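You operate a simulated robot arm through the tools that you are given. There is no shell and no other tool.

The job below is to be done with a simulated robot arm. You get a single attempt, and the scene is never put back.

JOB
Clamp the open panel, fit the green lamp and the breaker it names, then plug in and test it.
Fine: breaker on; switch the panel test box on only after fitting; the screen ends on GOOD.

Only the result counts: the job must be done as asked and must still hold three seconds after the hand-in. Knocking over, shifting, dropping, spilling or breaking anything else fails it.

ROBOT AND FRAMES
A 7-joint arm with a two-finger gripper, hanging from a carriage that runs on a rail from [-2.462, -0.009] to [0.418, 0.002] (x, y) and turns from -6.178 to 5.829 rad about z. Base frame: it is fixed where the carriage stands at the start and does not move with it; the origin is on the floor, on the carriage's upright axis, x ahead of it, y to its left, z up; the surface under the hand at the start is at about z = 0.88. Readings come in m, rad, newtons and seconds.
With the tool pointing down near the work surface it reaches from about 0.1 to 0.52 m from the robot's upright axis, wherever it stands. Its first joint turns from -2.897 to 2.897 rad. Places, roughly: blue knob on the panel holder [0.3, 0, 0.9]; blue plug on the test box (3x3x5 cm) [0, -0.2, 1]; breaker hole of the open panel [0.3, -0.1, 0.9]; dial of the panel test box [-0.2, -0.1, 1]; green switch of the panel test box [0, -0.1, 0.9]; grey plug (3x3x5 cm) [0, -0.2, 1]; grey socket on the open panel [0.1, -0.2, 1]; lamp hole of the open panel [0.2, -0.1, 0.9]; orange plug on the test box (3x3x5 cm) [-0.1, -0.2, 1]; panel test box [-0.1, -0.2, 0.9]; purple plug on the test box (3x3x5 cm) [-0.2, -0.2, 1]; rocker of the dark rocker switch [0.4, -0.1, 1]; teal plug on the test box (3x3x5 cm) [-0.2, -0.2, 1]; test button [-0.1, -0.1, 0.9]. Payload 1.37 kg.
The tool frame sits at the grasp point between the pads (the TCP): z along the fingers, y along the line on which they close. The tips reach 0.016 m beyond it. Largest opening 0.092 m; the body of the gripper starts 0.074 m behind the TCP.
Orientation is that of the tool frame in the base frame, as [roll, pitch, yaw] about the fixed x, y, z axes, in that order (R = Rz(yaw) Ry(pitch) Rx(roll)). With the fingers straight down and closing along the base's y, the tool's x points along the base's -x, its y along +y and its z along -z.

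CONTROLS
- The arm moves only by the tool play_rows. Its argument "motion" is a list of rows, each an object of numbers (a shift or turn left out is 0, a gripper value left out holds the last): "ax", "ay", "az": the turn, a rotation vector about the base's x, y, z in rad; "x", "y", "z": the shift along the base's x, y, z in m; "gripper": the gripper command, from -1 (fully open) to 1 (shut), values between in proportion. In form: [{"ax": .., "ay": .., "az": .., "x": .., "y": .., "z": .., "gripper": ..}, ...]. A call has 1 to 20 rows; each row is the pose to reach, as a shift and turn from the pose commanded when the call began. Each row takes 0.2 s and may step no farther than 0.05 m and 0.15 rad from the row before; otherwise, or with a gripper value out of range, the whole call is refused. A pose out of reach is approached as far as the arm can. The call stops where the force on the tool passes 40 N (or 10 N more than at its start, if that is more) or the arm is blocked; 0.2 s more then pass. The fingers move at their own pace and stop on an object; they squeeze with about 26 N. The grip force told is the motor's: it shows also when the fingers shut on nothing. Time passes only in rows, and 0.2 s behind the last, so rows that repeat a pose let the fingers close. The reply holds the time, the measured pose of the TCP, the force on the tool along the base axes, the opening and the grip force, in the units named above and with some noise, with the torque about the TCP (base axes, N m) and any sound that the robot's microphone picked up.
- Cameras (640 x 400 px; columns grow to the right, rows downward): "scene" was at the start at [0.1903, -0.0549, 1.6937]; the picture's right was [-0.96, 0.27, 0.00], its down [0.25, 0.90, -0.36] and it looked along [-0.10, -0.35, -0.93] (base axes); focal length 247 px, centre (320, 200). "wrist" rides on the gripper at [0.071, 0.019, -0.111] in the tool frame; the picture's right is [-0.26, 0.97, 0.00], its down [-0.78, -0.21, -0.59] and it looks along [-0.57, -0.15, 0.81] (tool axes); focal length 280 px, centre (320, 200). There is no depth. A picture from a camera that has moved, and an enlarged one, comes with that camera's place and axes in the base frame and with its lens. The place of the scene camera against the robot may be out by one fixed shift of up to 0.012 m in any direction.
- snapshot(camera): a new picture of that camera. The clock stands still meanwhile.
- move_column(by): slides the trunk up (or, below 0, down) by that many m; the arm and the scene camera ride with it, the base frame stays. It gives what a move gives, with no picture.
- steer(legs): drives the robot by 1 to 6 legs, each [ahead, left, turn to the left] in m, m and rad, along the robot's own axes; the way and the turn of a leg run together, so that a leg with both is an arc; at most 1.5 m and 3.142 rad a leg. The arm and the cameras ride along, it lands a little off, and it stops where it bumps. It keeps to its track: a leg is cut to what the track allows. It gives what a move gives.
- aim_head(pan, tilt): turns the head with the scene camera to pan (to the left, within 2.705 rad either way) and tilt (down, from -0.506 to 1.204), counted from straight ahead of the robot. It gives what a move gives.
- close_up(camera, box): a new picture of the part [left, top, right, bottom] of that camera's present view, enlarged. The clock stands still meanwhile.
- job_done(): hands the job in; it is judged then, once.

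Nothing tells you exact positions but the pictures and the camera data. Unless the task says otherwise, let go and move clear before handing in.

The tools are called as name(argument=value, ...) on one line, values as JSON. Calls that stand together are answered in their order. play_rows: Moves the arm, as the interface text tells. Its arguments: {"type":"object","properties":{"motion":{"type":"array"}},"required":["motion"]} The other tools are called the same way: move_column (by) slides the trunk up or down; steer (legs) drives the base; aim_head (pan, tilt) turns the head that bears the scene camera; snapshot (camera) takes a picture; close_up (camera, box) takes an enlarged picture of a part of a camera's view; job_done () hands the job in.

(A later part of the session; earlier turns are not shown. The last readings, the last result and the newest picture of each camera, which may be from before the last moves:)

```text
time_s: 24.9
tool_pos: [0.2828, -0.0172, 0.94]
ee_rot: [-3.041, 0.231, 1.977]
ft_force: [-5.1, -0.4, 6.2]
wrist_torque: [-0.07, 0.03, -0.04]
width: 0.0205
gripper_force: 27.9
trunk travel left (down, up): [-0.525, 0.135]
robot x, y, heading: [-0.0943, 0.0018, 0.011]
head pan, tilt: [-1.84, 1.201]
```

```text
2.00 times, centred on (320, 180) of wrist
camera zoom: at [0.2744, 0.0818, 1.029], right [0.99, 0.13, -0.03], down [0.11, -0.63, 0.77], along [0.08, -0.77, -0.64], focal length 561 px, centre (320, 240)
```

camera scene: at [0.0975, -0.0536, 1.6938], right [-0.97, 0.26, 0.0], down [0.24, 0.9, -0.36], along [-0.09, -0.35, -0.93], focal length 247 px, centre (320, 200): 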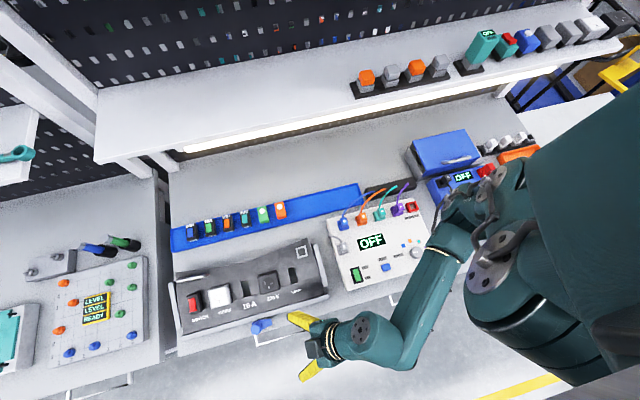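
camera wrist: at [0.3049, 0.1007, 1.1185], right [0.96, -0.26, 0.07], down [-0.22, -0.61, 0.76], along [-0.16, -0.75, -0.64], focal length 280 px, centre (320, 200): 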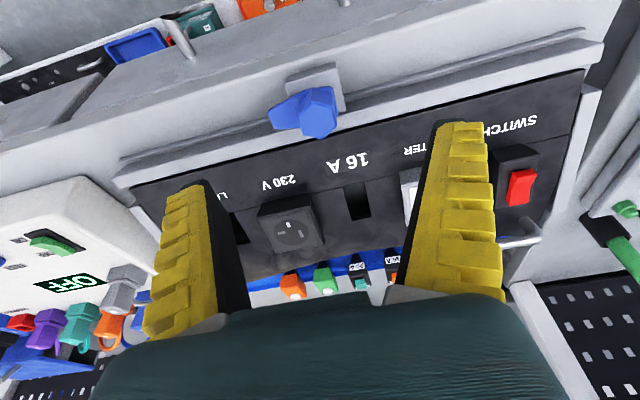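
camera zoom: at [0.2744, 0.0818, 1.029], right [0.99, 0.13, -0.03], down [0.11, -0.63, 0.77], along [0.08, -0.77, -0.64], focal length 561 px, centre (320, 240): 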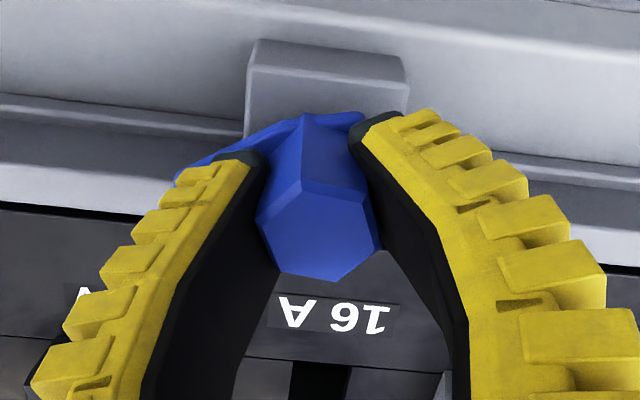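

It turns freely with the tool. I'll continue to 90° in total.

play_rows(motion=[{"ay": 0.0299, "az": 0.1162}, {"ay": 0.0598, "az": 0.2324}, {"ay": 0.0898, "az": 0.3486}, {"ay": 0.1197, "az": 0.4648}, {"ay": 0.1496, "az": 0.581}, {"ay": 0.1795, "az": 0.6972}, {"ay": 0.2094, "az": 0.8135}, {"ay": 0.2393, "az": 0.9297}, {"ay": 0.2668, "az": 1.0362}, {"ay": 0.2917, "az": 1.133}, {"ay": 0.2917, "az": 1.133}])

close_up(camera="wrist", box=[200, 80, 440, 280])

snapshot(camera="scene")

```text
time_s: 27.3
tool_pos: [0.2834, -0.016, 0.9394]
ee_rot: [-2.891, 0.0, 3.136]
ft_force: [-7.1, 2.4, 11.7]
wrist_torque: [0.04, 0.04, 0.0]
width: 0.0201
gripper_force: 27.7
trunk travel left (down, up): [-0.525, 0.135]
robot x, y, heading: [-0.0948, -0.0004, 0.01]
head pan, tilt: [-1.84, 1.201]
```

```text
2.00 times, centred on (320, 180) of wrist
camera zoom: at [0.2133, 0.0303, 1.0422], right [0.27, 0.93, -0.24], down [0.78, -0.06, 0.62], along [0.57, -0.35, -0.74], focal length 561 px, centre (320, 240)
```

zoom: 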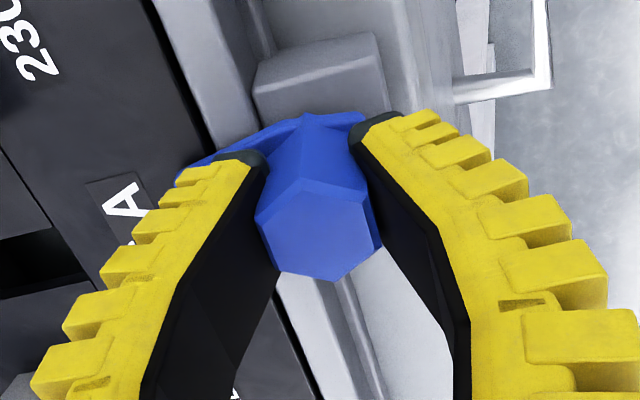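

```text
taken
camera scene: at [0.0973, -0.0535, 1.6937], right [-0.97, 0.26, 0.0], down [0.24, 0.9, -0.36], along [-0.09, -0.35, -0.93], focal length 247 px, centre (320, 200)
```

scene: 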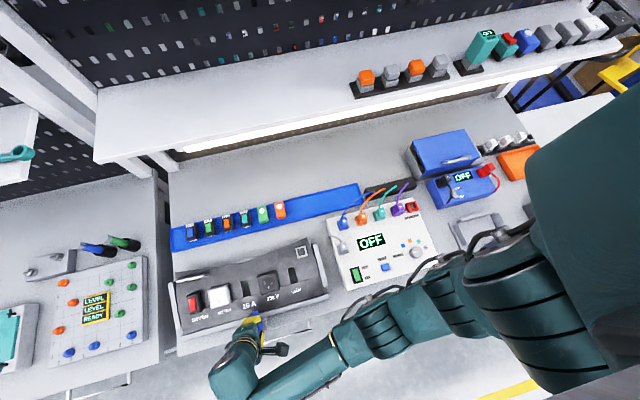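

play_rows(motion=[{"ay": 0.0125, "az": 0.0484}, {"ay": 0.0199, "az": 0.0775}, {"ay": 0.0199, "az": 0.0775}])

close_up(camera="wrist", box=[200, 80, 440, 280])

```text
time_s: 28.1
tool_pos: [0.2808, -0.0156, 0.9392]
ee_rot: [-2.89, -0.022, -3.071]
ft_force: [-6.3, 2.2, 10.3]
wrist_torque: [0.02, 0.03, -0.36]
width: 0.0199
gripper_force: 27.2
trunk travel left (down, up): [-0.525, 0.135]
robot x, y, heading: [-0.0934, -0.0011, 0.009]
head pan, tilt: [-1.84, 1.201]
```

```text
2.00 times, centred on (320, 180) of wrist
camera zoom: at [0.2119, 0.0248, 1.0432], right [0.19, 0.95, -0.25], down [0.79, 0.0, 0.61], along [0.58, -0.31, -0.76], focal length 561 px, centre (320, 240)
```

zoom: 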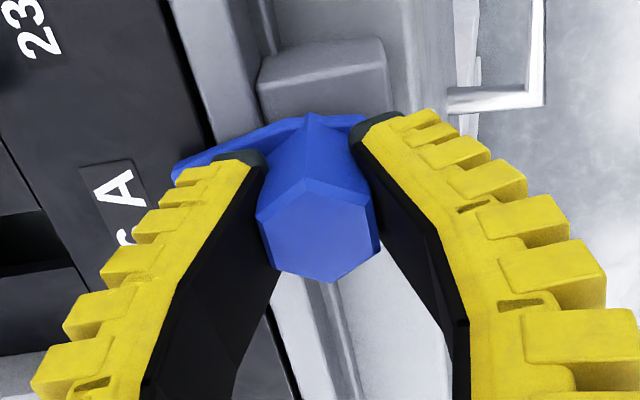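

There is resistance (torque) just past 90°, so the clamp is at its stop. I'll release and back off along the axis.

play_rows(motion=[{"gripper": -0.1}, {"gripper": -0.1}, {"gripper": -0.1}, {"y": 0.005, "z": 0.02}, {"y": 0.0125, "z": 0.05}, {"y": 0.025, "z": 0.1}, {"y": 0.025, "z": 0.13}])

close_up(camera="scene", box=[165, 230, 335, 345])

snapshot(camera="wrist")

```text
refused: row 6 steps farther than a row can; nothing moved
```

```text
3.48 times, centred on (250, 288) of scene
camera zoom: at [0.0973, -0.0536, 1.6937], right [-0.97, 0.26, 0.0], down [0.24, 0.9, -0.36], along [-0.09, -0.35, -0.93], focal length 860 px, centre (564, -104)
```

zoom: 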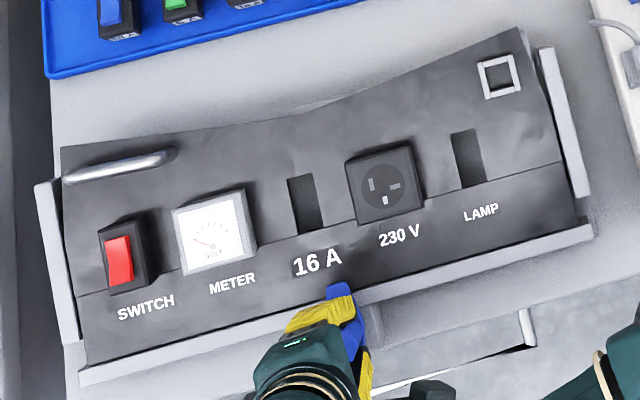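

```text
taken
camera wrist: at [0.2119, 0.0248, 1.0432], right [0.19, 0.95, -0.25], down [0.79, 0.0, 0.61], along [0.58, -0.31, -0.76], focal length 280 px, centre (320, 200)
```

wrist: 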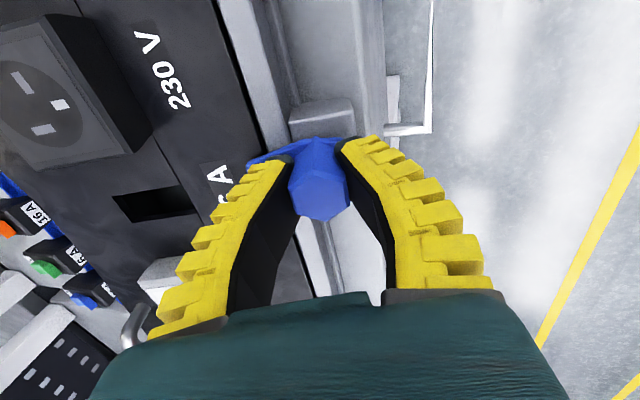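

play_rows(motion=[{"gripper": -0.1}, {"gripper": -0.1}, {"gripper": -0.1}, {"y": 0.005, "z": 0.02}, {"y": 0.0125, "z": 0.05}, {"y": 0.02, "z": 0.08}, {"y": 0.025, "z": 0.12}])

close_up(camera="scene", box=[165, 230, 335, 345])

snapshot(camera="wrist")

```text
time_s: 29.7
tool_pos: [0.2812, 0.0074, 1.0609]
ee_rot: [-2.891, -0.022, -3.07]
ft_force: [-0.5, -0.1, 0.1]
wrist_torque: [0.02, -0.05, 0.04]
width: 0.0535
gripper_force: 1.6
trunk travel left (down, up): [-0.525, 0.135]
robot x, y, heading: [-0.0956, -0.0001, 0.007]
head pan, tilt: [-1.84, 1.201]
```

```text
3.48 times, centred on (250, 288) of scene
camera zoom: at [0.0975, -0.0537, 1.6937], right [-0.97, 0.26, 0.0], down [0.24, 0.9, -0.36], along [-0.09, -0.35, -0.93], focal length 860 px, centre (564, -104)
```

zoom: 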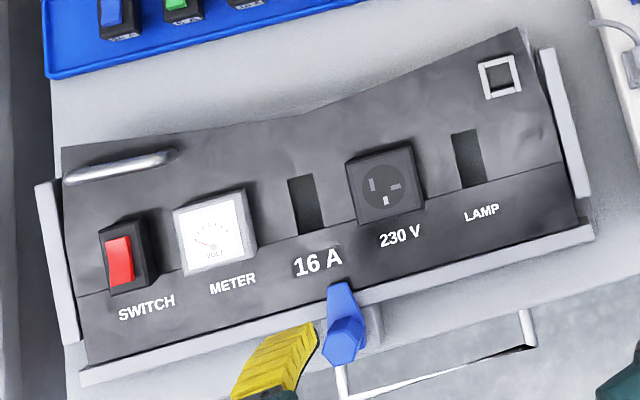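

```text
taken
camera wrist: at [0.2103, 0.048, 1.164], right [0.19, 0.95, -0.25], down [0.8, 0.0, 0.61], along [0.58, -0.31, -0.76], focal length 280 px, centre (320, 200)
```

wrist: 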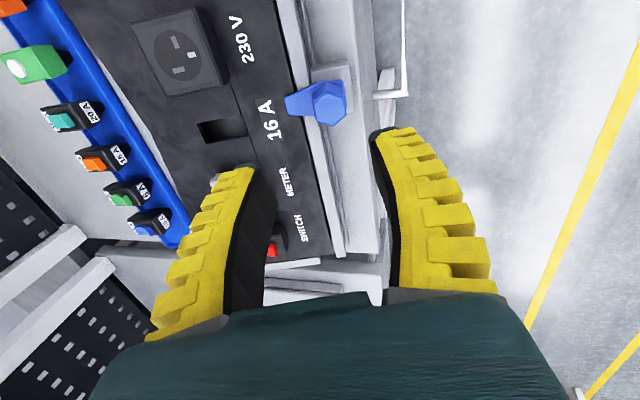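

The lobe now covers the panel edge, so it is clamped. Next I'll move the carriage forward a bit and look at the breakers and green lamp from close by.

steer(legs=[[0.1, 0, 0]])

play_rows(motion=[{"ax": 0.08, "ay": -0.006, "az": -0.024, "z": 0.04}, {"ax": 0.16, "ay": -0.012, "az": -0.048, "z": 0.08}, {"ax": 0.25, "ay": -0.018, "az": -0.075, "z": 0.09}, {"ax": 0.25, "ay": -0.018, "az": -0.075, "y": -0.05, "x": -0.03, "z": 0.09}, {"ax": 0.25, "ay": -0.018, "az": -0.075, "y": -0.09, "x": -0.06, "z": 0.09}, {"ax": 0.25, "ay": -0.018, "az": -0.075, "y": -0.13, "x": -0.09, "z": 0.09}, {"ax": 0.25, "ay": -0.018, "az": -0.075, "y": -0.17, "x": -0.12, "z": 0.09}, {"ax": 0.25, "ay": -0.018, "az": -0.075, "y": -0.21, "x": -0.15, "z": 0.09}, {"ax": 0.25, "ay": -0.018, "az": -0.075, "y": -0.25, "x": -0.16, "z": 0.08}, {"ax": 0.25, "ay": -0.018, "az": -0.075, "y": -0.29, "x": -0.16, "z": 0.07}, {"ax": 0.25, "ay": -0.018, "az": -0.075, "y": -0.33, "x": -0.16, "z": 0.06}, {"ax": 0.25, "ay": -0.018, "az": -0.075, "y": -0.33, "x": -0.16, "z": 0.06}])

snapshot(camera="wrist")

snapshot(camera="scene")

```text
time_s: 30.8
tool_pos: [0.3794, 0.0068, 1.0599]
ee_rot: [-2.89, -0.02, -3.073]
ft_force: [-0.5, 0.6, -1.2]
wrist_torque: [-0.03, 0.0, 0.0]
width: 0.0534
gripper_force: 2.0
trunk travel left (down, up): [-0.525, 0.135]
robot x, y, heading: [0.0079, 0.0006, 0.009]
head pan, tilt: [-1.84, 1.201]
```

```text
refused: row 4 steps farther than a row can; nothing moved
```

```text
taken
camera wrist: at [0.3091, 0.0484, 1.1638], right [0.19, 0.95, -0.25], down [0.79, 0.0, 0.61], along [0.58, -0.31, -0.76], focal length 280 px, centre (320, 200)
```

wrist: 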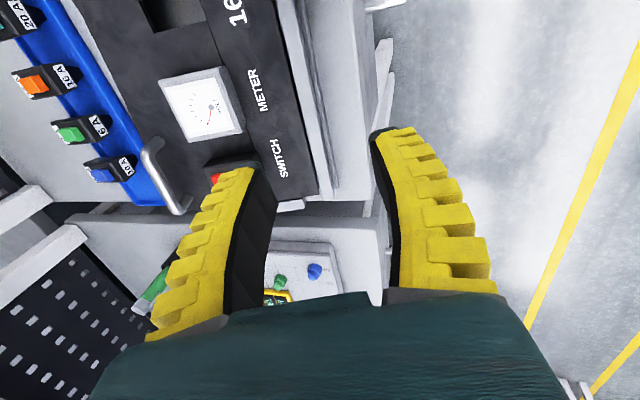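

```text
taken
camera scene: at [0.196, -0.0534, 1.6937], right [-0.97, 0.26, 0.0], down [0.24, 0.9, -0.36], along [-0.09, -0.35, -0.93], focal length 247 px, centre (320, 200)
```

scene: 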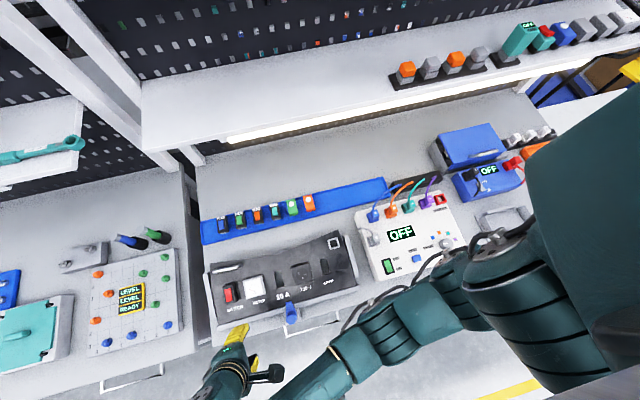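

play_rows(motion=[{"ax": 0.08, "ay": -0.006, "az": -0.024, "z": 0.03}, {"ax": 0.16, "ay": -0.012, "az": -0.048, "z": 0.06}, {"ax": 0.25, "ay": -0.018, "az": -0.075, "z": 0.09}, {"ax": 0.25, "ay": -0.018, "az": -0.075, "y": -0.035, "x": -0.02, "z": 0.09}, {"ax": 0.25, "ay": -0.018, "az": -0.075, "y": -0.07, "x": -0.04, "z": 0.09}, {"ax": 0.25, "ay": -0.018, "az": -0.075, "y": -0.105, "x": -0.06, "z": 0.09}, {"ax": 0.25, "ay": -0.018, "az": -0.075, "y": -0.14, "x": -0.08, "z": 0.09}, {"ax": 0.25, "ay": -0.018, "az": -0.075, "y": -0.175, "x": -0.1, "z": 0.09}, {"ax": 0.25, "ay": -0.018, "az": -0.075, "y": -0.21, "x": -0.12, "z": 0.08}, {"ax": 0.25, "ay": -0.018, "az": -0.075, "y": -0.245, "x": -0.14, "z": 0.07}, {"ax": 0.25, "ay": -0.018, "az": -0.075, "y": -0.28, "x": -0.16, "z": 0.06}, {"ax": 0.25, "ay": -0.018, "az": -0.075, "y": -0.32, "x": -0.17, "z": 0.06}, {"ax": 0.25, "ay": -0.018, "az": -0.075, "y": -0.34, "x": -0.17, "z": 0.06}, {"ax": 0.25, "ay": -0.018, "az": -0.075, "y": -0.34, "x": -0.17, "z": 0.06}])

snapshot(camera="wrist")

snapshot(camera="scene")

```text
time_s: 33.8
tool_pos: [0.2104, -0.3349, 1.1198]
ee_rot: [-3.14, 0.007, 3.14]
ft_force: [-0.2, 0.0, -0.2]
wrist_torque: [0.01, 0.0, 0.02]
width: 0.0535
gripper_force: 2.0
trunk travel left (down, up): [-0.525, 0.135]
robot x, y, heading: [0.006, -0.0012, 0.005]
head pan, tilt: [-1.84, 1.201]
```

```text
taken
camera wrist: at [0.1398, -0.3147, 1.2297], right [0.26, 0.96, 0.0], down [0.78, -0.21, 0.59], along [0.57, -0.16, -0.8], focal length 280 px, centre (320, 200)
```

wrist: 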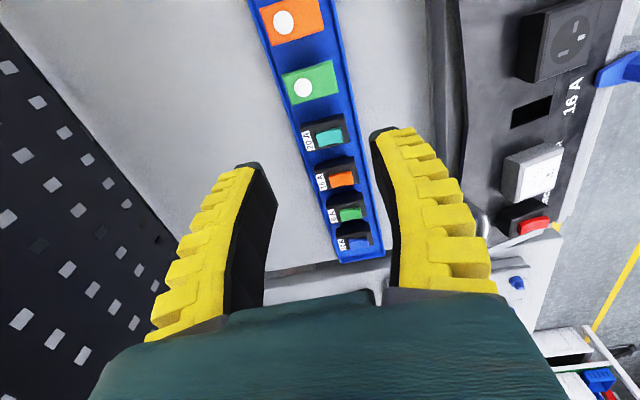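

```text
taken
camera scene: at [0.196, -0.0534, 1.6938], right [-0.97, 0.26, 0.0], down [0.24, 0.9, -0.36], along [-0.09, -0.35, -0.93], focal length 247 px, centre (320, 200)
```

scene: 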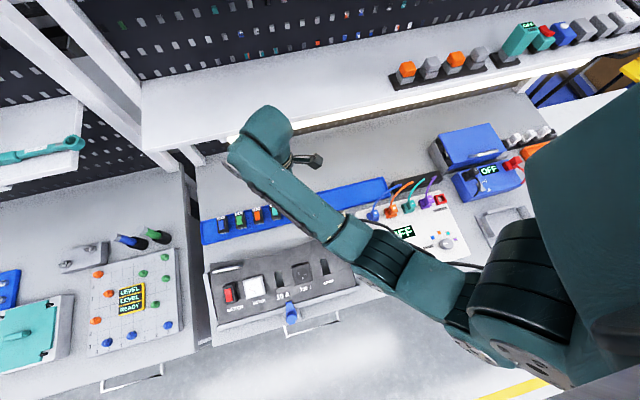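

close_up(camera="wrist", box=[240, 0, 400, 130])

close_up(camera="wrist", box=[280, 100, 400, 260])

```text
3.08 times, centred on (320, 65) of wrist
camera zoom: at [0.1398, -0.3147, 1.2297], right [0.26, 0.96, 0.0], down [0.78, -0.21, 0.59], along [0.57, -0.16, -0.8], focal length 863 px, centre (320, 615)
```

zoom: 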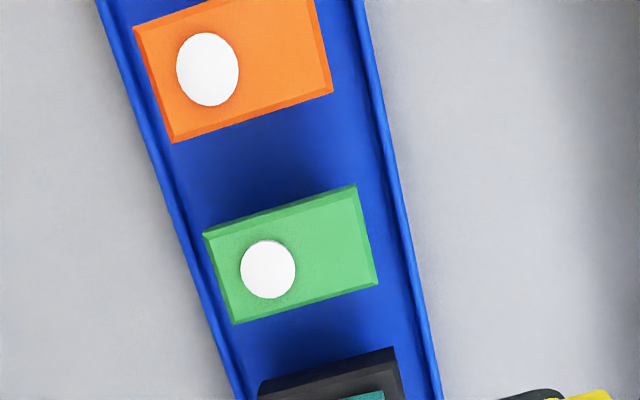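

```text
2.50 times, centred on (340, 180) of wrist
camera zoom: at [0.1398, -0.3147, 1.2297], right [0.26, 0.96, 0.0], down [0.78, -0.21, 0.59], along [0.57, -0.16, -0.8], focal length 701 px, centre (270, 250)
```

zoom: 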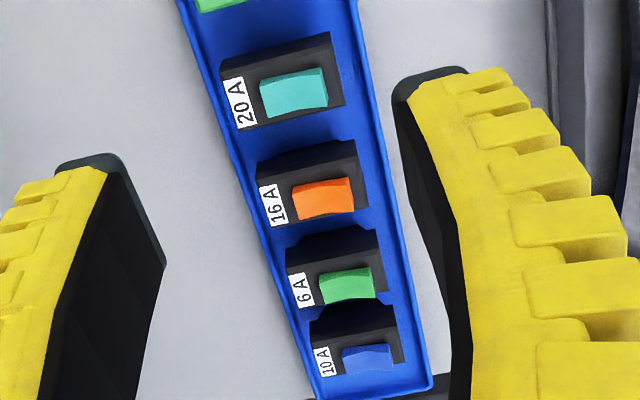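

I want a lower side view of the lamp and breakers to get heights and see which way the rockers lie.

play_rows(motion=[{"ay": -0.15, "x": -0.03}, {"ay": -0.3, "x": -0.06}, {"ay": -0.45, "x": -0.09}, {"ay": -0.6, "x": -0.1}, {"ay": -0.7, "x": -0.1, "z": -0.02}])

close_up(camera="wrist", box=[160, 0, 440, 200])

close_up(camera="wrist", box=[240, 20, 380, 110])

```text
time_s: 35.0
tool_pos: [0.11, -0.3328, 1.1018]
ee_rot: [-3.14, 0.707, 3.137]
ft_force: [-0.1, -0.5, 0.7]
wrist_torque: [-0.01, 0.01, -0.02]
width: 0.0534
gripper_force: 2.3
trunk travel left (down, up): [-0.525, 0.135]
robot x, y, heading: [0.0059, 0.0019, 0.01]
head pan, tilt: [-1.84, 1.201]
```

```text
2.00 times, centred on (300, 100) of wrist
camera zoom: at [-0.0147, -0.3131, 1.1388], right [0.2, 0.96, 0.17], down [0.21, -0.21, 0.96], along [0.96, -0.16, -0.24], focal length 561 px, centre (360, 400)
```

zoom: 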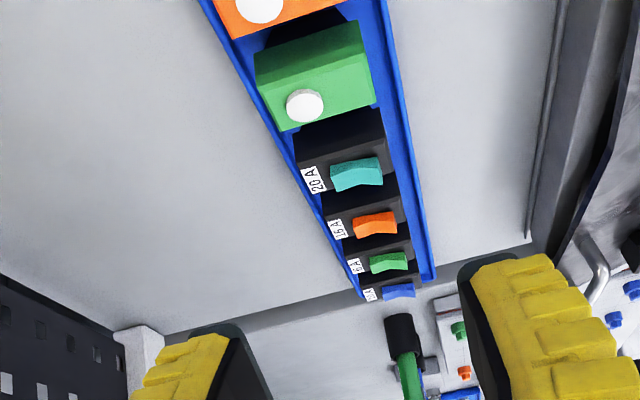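

```text
4.44 times, centred on (310, 65) of wrist
camera zoom: at [-0.0147, -0.3131, 1.1388], right [0.2, 0.96, 0.17], down [0.21, -0.21, 0.96], along [0.96, -0.16, -0.24], focal length 1246 px, centre (364, 800)
```

zoom: 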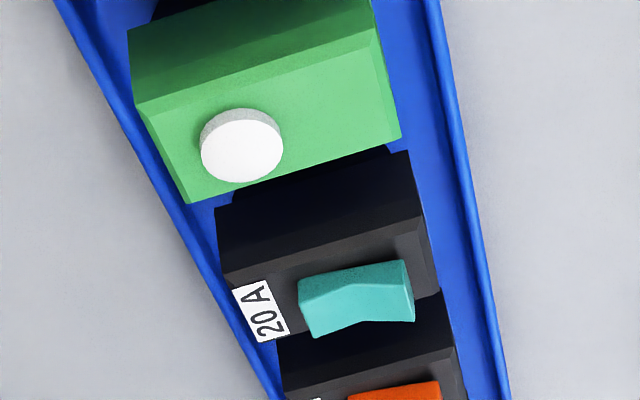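

The heads sit at about z 0.907–0.924, with a narrower stem beneath. I'll take the green lamp first: gripper upright, closing along y over its long sides, with the tips level with the head's underside.

play_rows(motion=[{"ay": 0.15, "x": 0.02, "gripper": -0.6}, {"ay": 0.3, "x": 0.04, "gripper": -0.6}, {"ay": 0.45, "x": 0.06, "y": -0.005, "gripper": -0.6}, {"ay": 0.6, "x": 0.08, "y": -0.01}, {"ay": 0.705, "x": 0.1, "y": -0.0105}, {"ay": 0.705, "x": 0.1, "y": -0.0105, "z": -0.04}, {"ay": 0.705, "x": 0.1, "y": -0.0105, "z": -0.08}, {"ay": 0.705, "x": 0.1, "y": -0.0105, "z": -0.1}, {"ay": 0.705, "x": 0.1, "y": -0.0105, "z": -0.1}])

snapshot(camera="wrist")

close_up(camera="wrist", box=[220, 80, 420, 205])

```text
time_s: 37.0
tool_pos: [0.2108, -0.3424, 1.0014]
ee_rot: [-3.139, 0.002, 3.139]
ft_force: [0.0, 0.1, 0.0]
wrist_torque: [0.02, 0.02, -0.03]
width: 0.0752
gripper_force: 1.2
trunk travel left (down, up): [-0.525, 0.135]
robot x, y, heading: [0.0054, 0.0022, 0.009]
head pan, tilt: [-1.84, 1.201]
```

```text
taken
camera wrist: at [0.1399, -0.3228, 1.1109], right [0.27, 0.96, 0.0], down [0.78, -0.21, 0.59], along [0.57, -0.16, -0.81], focal length 280 px, centre (320, 200)
```

wrist: 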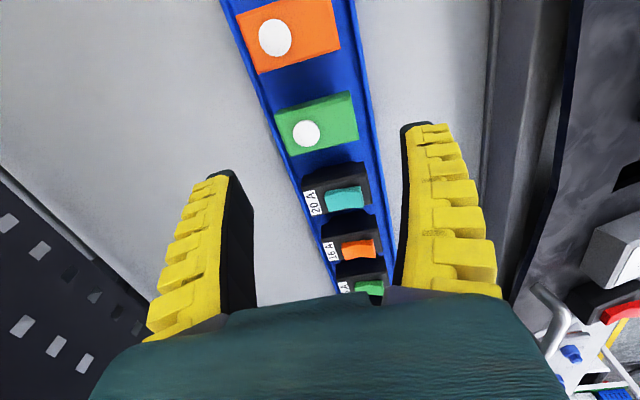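

```text
3.20 times, centred on (320, 142) of wrist
camera zoom: at [0.1399, -0.3228, 1.1109], right [0.27, 0.96, 0.0], down [0.78, -0.21, 0.59], along [0.57, -0.16, -0.81], focal length 897 px, centre (320, 384)
```

zoom: 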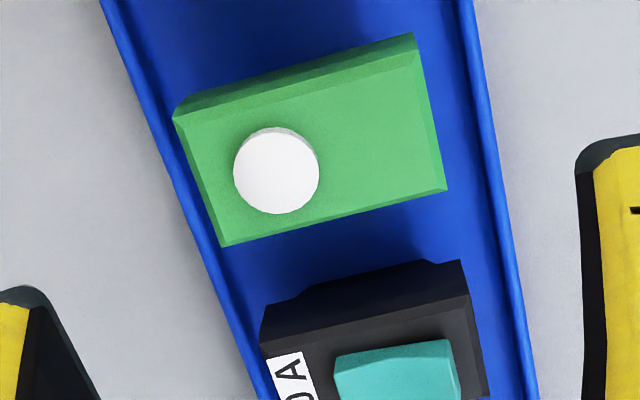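

play_rows(motion=[{"x": 0.001, "y": -0.001, "z": -0.03}, {"x": 0.001, "y": -0.001, "z": -0.055}, {"x": 0.001, "y": -0.001, "z": -0.068}, {"x": 0.001, "y": -0.001, "z": -0.0755}, {"x": 0.001, "y": -0.001, "z": -0.0755}])

snapshot(camera="wrist")

close_up(camera="wrist", box=[220, 110, 420, 260])

```text
time_s: 38.2
tool_pos: [0.2118, -0.3443, 0.9235]
ee_rot: [-3.139, 0.001, 3.137]
ft_force: [-0.5, 0.2, -1.4]
wrist_torque: [0.03, -0.03, 0.01]
width: 0.0756
gripper_force: 1.5
trunk travel left (down, up): [-0.525, 0.135]
robot x, y, heading: [0.0073, -0.0015, 0.009]
head pan, tilt: [-1.84, 1.201]
```

```text
taken
camera wrist: at [0.1418, -0.324, 1.0346], right [0.27, 0.96, 0.0], down [0.78, -0.21, 0.59], along [0.57, -0.16, -0.81], focal length 280 px, centre (320, 200)
```

wrist: 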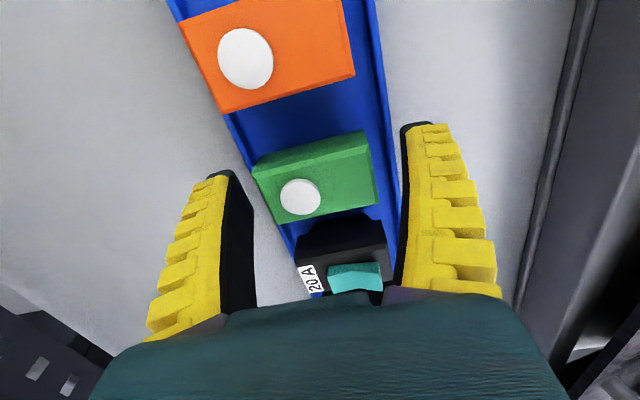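

```text
2.67 times, centred on (320, 185) of wrist
camera zoom: at [0.1418, -0.324, 1.0346], right [0.27, 0.96, 0.0], down [0.78, -0.21, 0.59], along [0.57, -0.16, -0.81], focal length 748 px, centre (320, 240)
```

zoom: 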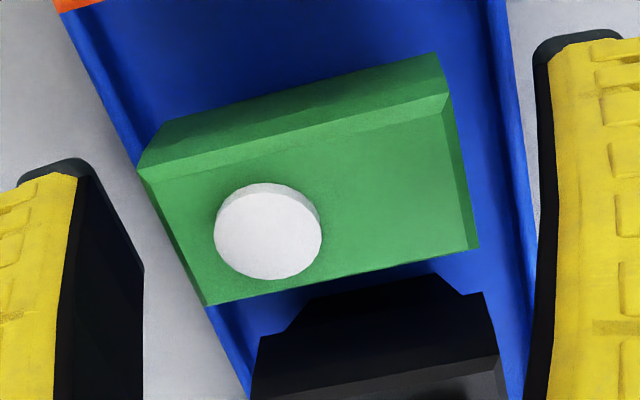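

The lamp is centred between the fingers; I'll close on it and lift.

play_rows(motion=[{"gripper": 1}, {"gripper": 1}, {"gripper": 1}, {"gripper": 1}])

close_up(camera="wrist", box=[220, 110, 420, 260])

```text
time_s: 39.2
tool_pos: [0.2122, -0.3438, 0.9239]
ee_rot: [-3.138, 0.003, 3.139]
ft_force: [-1.0, 0.9, 4.9]
wrist_torque: [0.07, 0.07, -0.01]
width: 0.0482
gripper_force: 25.5
trunk travel left (down, up): [-0.525, 0.135]
robot x, y, heading: [0.0101, 0.004, 0.006]
head pan, tilt: [-1.84, 1.201]
```

```text
2.67 times, centred on (320, 185) of wrist
camera zoom: at [0.1418, -0.3241, 1.035], right [0.27, 0.96, 0.0], down [0.78, -0.21, 0.59], along [0.57, -0.16, -0.81], focal length 748 px, centre (320, 240)
```

zoom: 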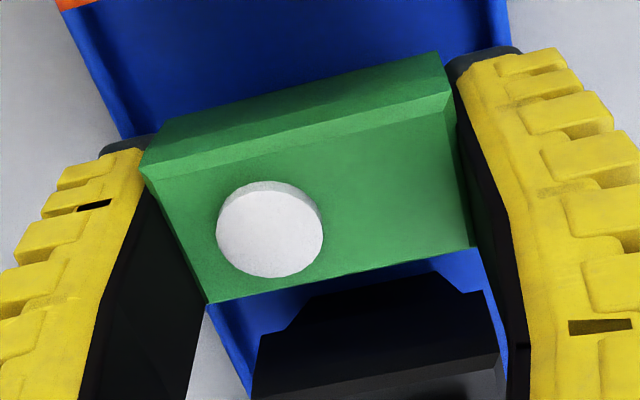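

Gripped at a width of 0.048. I'll lift it and carry it to a hover over the lamp hole, tilting to match the panel slope.

play_rows(motion=[{"z": 0.02}, {"z": 0.05}, {"z": 0.09}, {"z": 0.13}, {"x": -0.01, "y": 0.035, "z": 0.135}, {"x": -0.02, "y": 0.075, "z": 0.135}, {"x": -0.03, "y": 0.115, "z": 0.135, "ax": -0.06}, {"x": -0.04, "y": 0.155, "z": 0.135, "ax": -0.12}, {"x": -0.05, "y": 0.195, "z": 0.13, "ax": -0.18}, {"x": -0.0566, "y": 0.235, "z": 0.12, "ax": -0.24}, {"x": -0.0566, "y": 0.239, "z": 0.108, "ax": -0.24}, {"x": -0.0566, "y": 0.239, "z": 0.108, "ax": -0.24}])

snapshot(camera="wrist")

close_up(camera="wrist", box=[220, 60, 420, 240])

close_up(camera="scene", box=[200, 160, 380, 300])

```text
time_s: 41.8
tool_pos: [0.1555, -0.1057, 1.0341]
ee_rot: [-2.899, 0.004, 3.138]
ft_force: [0.7, -0.4, 0.3]
wrist_torque: [0.03, 0.03, 0.0]
width: 0.0481
gripper_force: 26.5
trunk travel left (down, up): [-0.525, 0.135]
robot x, y, heading: [0.0071, 0.001, 0.003]
head pan, tilt: [-1.84, 1.201]
```

```text
taken
camera wrist: at [0.0855, -0.0586, 1.1366], right [0.27, 0.94, -0.23], down [0.78, -0.07, 0.62], along [0.57, -0.35, -0.75], focal length 280 px, centre (320, 200)
```

wrist: 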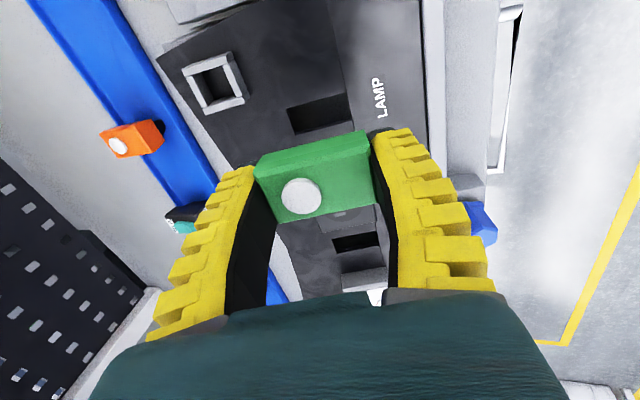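

```text
2.22 times, centred on (320, 150) of wrist
camera zoom: at [0.0855, -0.0586, 1.1366], right [0.27, 0.94, -0.23], down [0.78, -0.07, 0.62], along [0.57, -0.35, -0.75], focal length 623 px, centre (320, 311)
```

zoom: 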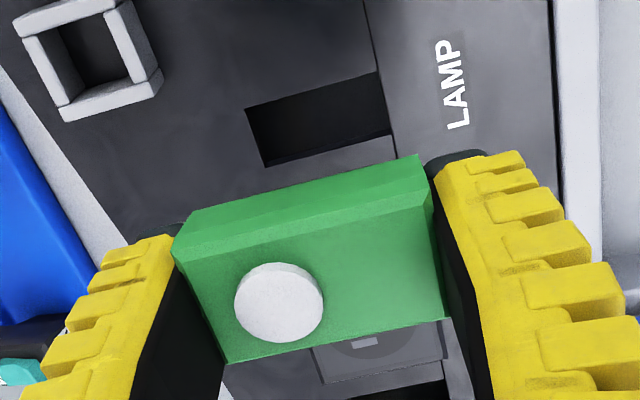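

```text
2.86 times, centred on (290, 230) of scene
camera zoom: at [0.196, -0.0534, 1.6937], right [-0.97, 0.26, 0.0], down [0.24, 0.9, -0.36], along [-0.09, -0.35, -0.93], focal length 706 px, centre (406, 114)
```

zoom: 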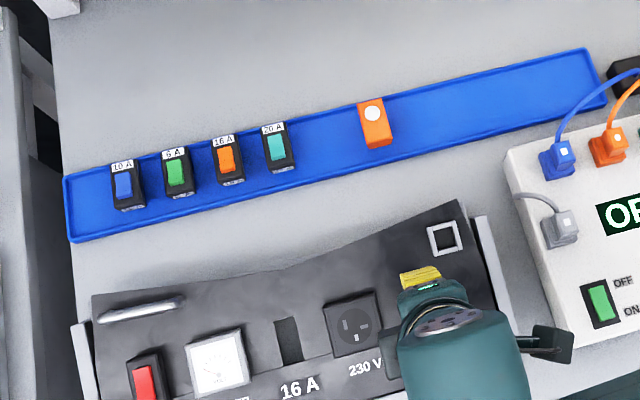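

The lamp is centred in the grip and the hole centre works out to [0.156, -0.1275, 0.938]. I'll lower along the panel normal to just above the hole and check.

play_rows(motion=[{"x": 0.0005, "y": -0.003, "z": -0.02}, {"x": 0.0005, "y": -0.0075, "z": -0.04}, {"x": 0.0005, "y": -0.0108, "z": -0.0535}, {"x": 0.0005, "y": -0.0108, "z": -0.0535}])

snapshot(camera="wrist")

close_up(camera="wrist", box=[220, 80, 420, 240])

```text
time_s: 42.8
tool_pos: [0.154, -0.1169, 0.9786]
ee_rot: [-2.899, 0.003, 3.138]
ft_force: [0.4, 1.0, -0.9]
wrist_torque: [-0.01, 0.0, 0.03]
width: 0.0483
gripper_force: 26.4
trunk travel left (down, up): [-0.525, 0.135]
robot x, y, heading: [0.006, -0.0013, 0.006]
head pan, tilt: [-1.84, 1.201]
```

```text
taken
camera wrist: at [0.0837, -0.071, 1.0824], right [0.27, 0.94, -0.23], down [0.78, -0.07, 0.62], along [0.57, -0.35, -0.75], focal length 280 px, centre (320, 200)
```

wrist: 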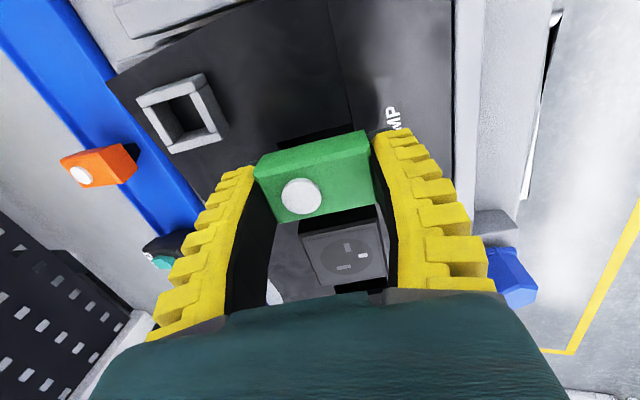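

```text
2.50 times, centred on (320, 160) of wrist
camera zoom: at [0.0837, -0.071, 1.0824], right [0.27, 0.94, -0.23], down [0.78, -0.07, 0.62], along [0.57, -0.35, -0.75], focal length 701 px, centre (320, 300)
```

zoom: 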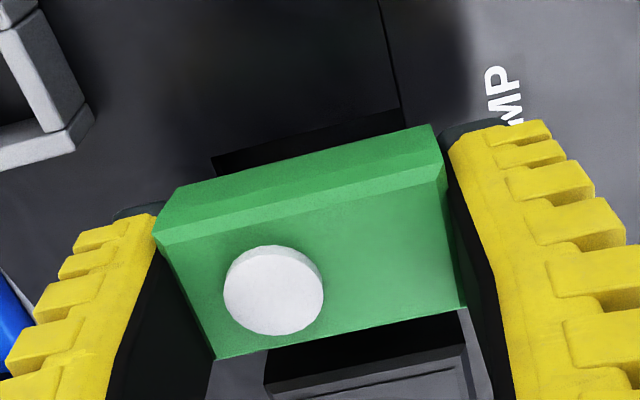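

The near hole edge agrees with the camera data; only sub-millimetre corrections are needed. I'll lower the stem into the hole in small steps.

play_rows(motion=[{"x": 0.0005, "y": -0.0009, "z": 0}, {"x": 0.0005, "y": -0.0019, "z": -0.004}, {"x": 0.0005, "y": -0.0029, "z": -0.008}, {"x": 0.0005, "y": -0.0039, "z": -0.012}, {"x": 0.0005, "y": -0.0049, "z": -0.016}, {"x": 0.0005, "y": -0.0049, "z": -0.016}])

close_up(camera="wrist", box=[220, 80, 420, 240])

```text
time_s: 44.2
tool_pos: [0.1561, -0.1214, 0.9629]
ee_rot: [-2.897, 0.003, 3.138]
ft_force: [-0.3, 0.5, -0.9]
wrist_torque: [0.04, -0.01, -0.04]
width: 0.0482
gripper_force: 25.9
trunk travel left (down, up): [-0.525, 0.135]
robot x, y, heading: [0.0074, 0.0015, 0.013]
head pan, tilt: [-1.84, 1.201]
```

```text
2.50 times, centred on (320, 160) of wrist
camera zoom: at [0.0856, -0.0754, 1.0655], right [0.27, 0.94, -0.23], down [0.78, -0.07, 0.62], along [0.57, -0.35, -0.75], focal length 701 px, centre (320, 300)
```

zoom: 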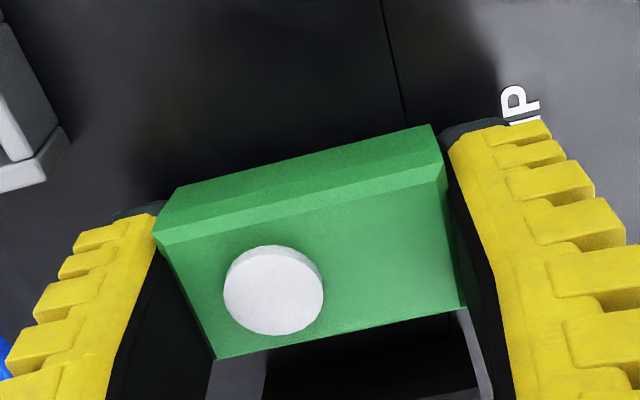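

No contact so far, so the stem is entering. I'll continue down until it seats.

play_rows(motion=[{"y": -0.0008, "z": -0.003}, {"y": -0.0015, "z": -0.006}, {"y": -0.0021, "z": -0.0085}, {"y": -0.0027, "z": -0.011}, {"y": -0.0032, "z": -0.013}, {"y": -0.0032, "z": -0.013}])

close_up(camera="wrist", box=[220, 80, 420, 240])

```text
time_s: 45.5
tool_pos: [0.1579, -0.1254, 0.9542]
ee_rot: [-2.893, 0.009, 3.14]
ft_force: [-5.5, 5.3, 20.8]
wrist_torque: [0.25, 0.22, 0.06]
width: 0.0487
gripper_force: 25.5
trunk travel left (down, up): [-0.525, 0.135]
robot x, y, heading: [0.0049, -0.0019, 0.008]
head pan, tilt: [-1.84, 1.201]
stopped in row 6: the force on the tool passed its limit at 43 N (the readings are from after the stop); the commanded pose is now the measured one
```

```text
2.50 times, centred on (320, 160) of wrist
camera zoom: at [0.0867, -0.0783, 1.0562], right [0.27, 0.94, -0.23], down [0.77, -0.06, 0.63], along [0.57, -0.35, -0.74], focal length 701 px, centre (320, 300)
```

zoom: 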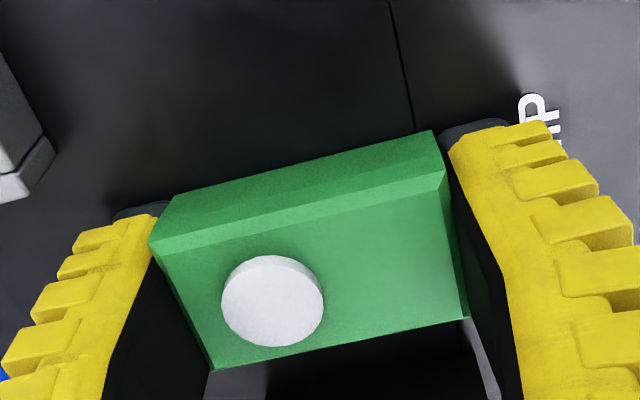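

Contact came where seating was expected. I'll open, retreat along the normal, and inspect.

play_rows(motion=[{"gripper": -0.4}, {"gripper": -0.4}, {"y": 0.0025, "z": 0.01, "gripper": -0.4}, {"y": 0.0073, "z": 0.03, "gripper": -0.4}, {"y": 0.015, "z": 0.06, "gripper": -0.4}, {"y": 0.022, "z": 0.09}, {"y": 0.022, "z": 0.09}])

snapshot(camera="wrist")

close_up(camera="wrist", box=[220, 60, 420, 200])

close_up(camera="scene", box=[200, 160, 380, 300])

```text
time_s: 47.1
tool_pos: [0.1573, -0.1025, 1.043]
ee_rot: [-2.896, 0.008, 3.139]
ft_force: [0.4, 0.5, 0.0]
wrist_torque: [0.0, -0.01, 0.01]
width: 0.0666
gripper_force: 2.1
trunk travel left (down, up): [-0.525, 0.135]
robot x, y, heading: [0.0045, 0.0019, 0.013]
head pan, tilt: [-1.84, 1.201]
```

```text
taken
camera wrist: at [0.0869, -0.057, 1.1447], right [0.27, 0.94, -0.23], down [0.77, -0.06, 0.63], along [0.57, -0.35, -0.74], focal length 280 px, centre (320, 200)
```

wrist: 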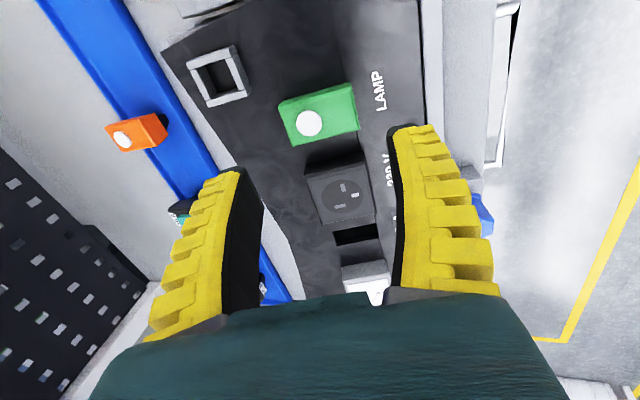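

```text
2.86 times, centred on (320, 130) of wrist
camera zoom: at [0.0869, -0.057, 1.1447], right [0.27, 0.94, -0.23], down [0.77, -0.06, 0.63], along [0.57, -0.35, -0.74], focal length 801 px, centre (320, 400)
```

zoom: 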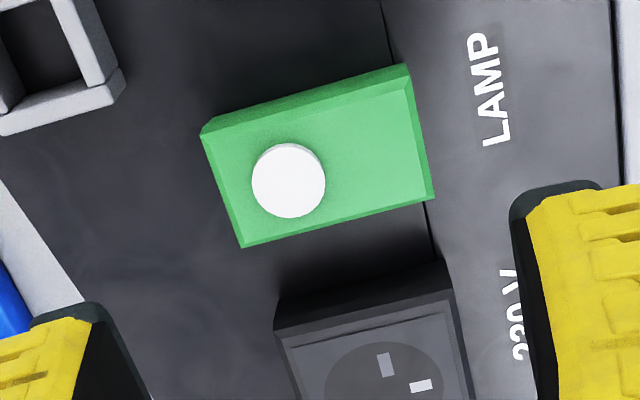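

```text
2.86 times, centred on (290, 230) of scene
camera zoom: at [0.1959, -0.0534, 1.6937], right [-0.97, 0.26, 0.0], down [0.24, 0.9, -0.36], along [-0.09, -0.35, -0.93], focal length 706 px, centre (406, 114)
```

zoom: 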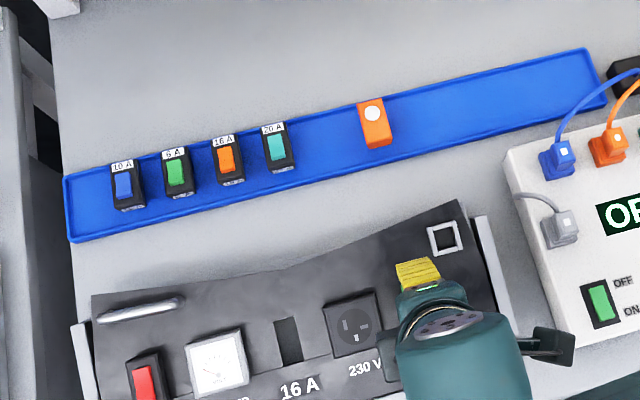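

The lamp looks seated. I'll move to a hover above the 16 A breaker and check the lamp from the scene camera on the way.

play_rows(motion=[{"z": 0.02, "ax": 0.04}, {"x": 0.02, "y": -0.035, "z": 0.03, "ax": 0.08}, {"x": 0.045, "y": -0.07, "z": 0.03, "ax": 0.12}, {"x": 0.07, "y": -0.105, "z": 0.03, "ax": 0.16}, {"x": 0.095, "y": -0.14, "z": 0.03, "ax": 0.2}, {"x": 0.12, "y": -0.175, "z": 0.03, "ax": 0.243}, {"x": 0.145, "y": -0.21, "z": 0.02, "ax": 0.243}, {"x": 0.17, "y": -0.241, "z": 0.01, "ax": 0.243}, {"x": 0.17, "y": -0.241, "z": -0.02, "ax": 0.243, "gripper": -0.6}, {"x": 0.17, "y": -0.241, "z": -0.04, "ax": 0.243, "gripper": -0.6}, {"x": 0.17, "y": -0.241, "z": -0.04, "ax": 0.243, "gripper": -0.6}])

close_up(camera="scene", box=[200, 220, 380, 340])

snapshot(camera="wrist")

close_up(camera="wrist", box=[220, 80, 420, 205])

```text
time_s: 49.5
tool_pos: [0.3272, -0.3427, 1.0033]
ee_rot: [-3.138, 0.007, 3.138]
ft_force: [-0.2, -0.2, -0.7]
wrist_torque: [-0.01, -0.01, 0.01]
width: 0.0752
gripper_force: 1.7
trunk travel left (down, up): [-0.525, 0.135]
robot x, y, heading: [0.0075, -0.0019, 0.009]
head pan, tilt: [-1.84, 1.201]
```

```text
3.33 times, centred on (290, 280) of scene
camera zoom: at [0.1959, -0.0534, 1.6937], right [-0.97, 0.26, 0.0], down [0.24, 0.9, -0.36], along [-0.09, -0.35, -0.93], focal length 824 px, centre (420, -67)
```

zoom: 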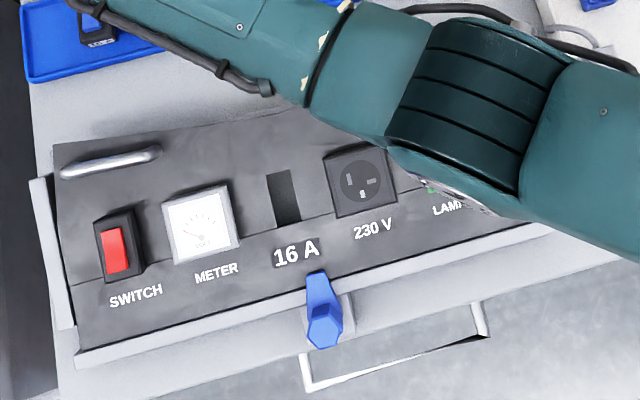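

```text
taken
camera wrist: at [0.2564, -0.3234, 1.1132], right [0.27, 0.96, 0.0], down [0.77, -0.21, 0.6], along [0.57, -0.16, -0.8], focal length 280 px, centre (320, 200)
```

wrist: 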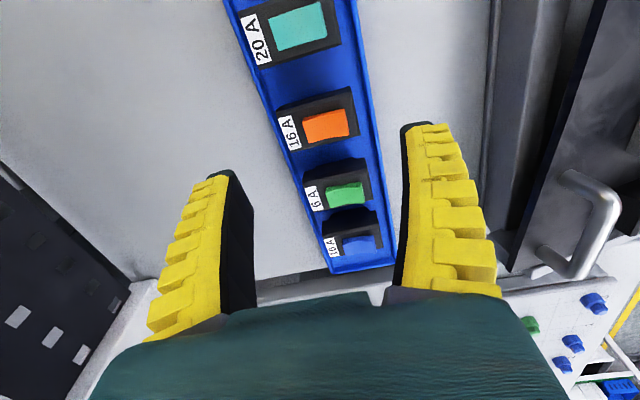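

```text
3.20 times, centred on (320, 142) of wrist
camera zoom: at [0.2564, -0.3234, 1.1132], right [0.27, 0.96, 0.0], down [0.77, -0.21, 0.6], along [0.57, -0.16, -0.8], focal length 897 px, centre (320, 384)
```

zoom: 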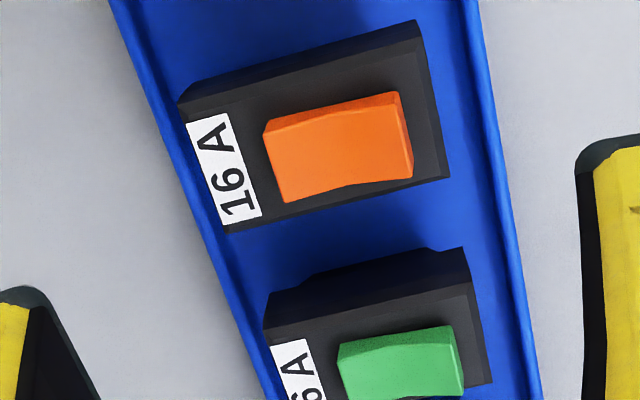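

The 16 A breaker's head is centred at about [0.329, -0.3435]. I'll descend and grip it the same way.

play_rows(motion=[{"x": 0.0008, "y": -0.0004, "z": -0.03}, {"x": 0.0008, "y": -0.0004, "z": -0.055}, {"x": 0.0008, "y": -0.0004, "z": -0.07}, {"x": 0.0008, "y": -0.0004, "z": -0.0775}, {"x": 0.0008, "y": -0.0004, "z": -0.0775}])

close_up(camera="wrist", box=[220, 110, 420, 260])

```text
time_s: 50.7
tool_pos: [0.3287, -0.3432, 0.925]
ee_rot: [-3.138, 0.008, 3.136]
ft_force: [0.5, -0.4, 0.0]
wrist_torque: [0.0, 0.01, 0.01]
width: 0.0753
gripper_force: 1.0
trunk travel left (down, up): [-0.525, 0.135]
robot x, y, heading: [0.0055, -0.002, 0.009]
head pan, tilt: [-1.84, 1.201]
```

```text
2.67 times, centred on (320, 185) of wrist
camera zoom: at [0.2572, -0.3235, 1.0359], right [0.27, 0.96, 0.0], down [0.77, -0.21, 0.6], along [0.57, -0.16, -0.8], focal length 748 px, centre (320, 240)
```

zoom: 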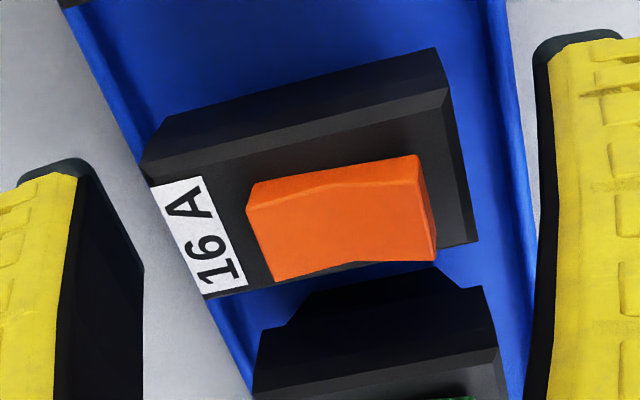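

play_rows(motion=[{"gripper": 1}, {"gripper": 1}, {"gripper": 1}, {"gripper": 1}])

close_up(camera="wrist", box=[220, 110, 420, 260])

```text
time_s: 51.7
tool_pos: [0.3288, -0.3441, 0.9263]
ee_rot: [-3.138, 0.007, 3.138]
ft_force: [-1.6, 1.8, 4.7]
wrist_torque: [0.03, 0.04, 0.02]
width: 0.0481
gripper_force: 25.7
trunk travel left (down, up): [-0.525, 0.135]
robot x, y, heading: [0.0079, -0.0001, 0.012]
head pan, tilt: [-1.84, 1.201]
```

```text
2.67 times, centred on (320, 185) of wrist
camera zoom: at [0.2573, -0.3237, 1.0363], right [0.27, 0.96, 0.0], down [0.77, -0.21, 0.6], along [0.57, -0.16, -0.8], focal length 748 px, centre (320, 240)
```

zoom: 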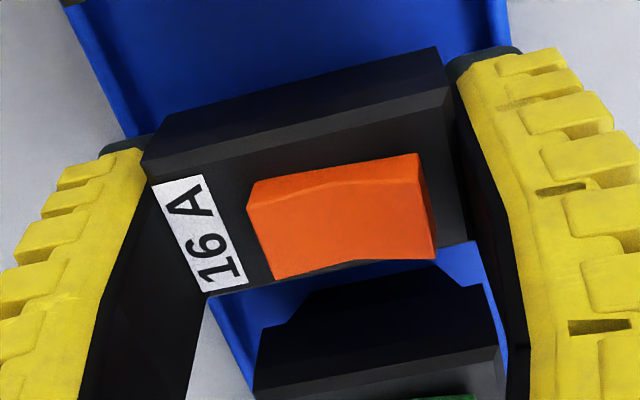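

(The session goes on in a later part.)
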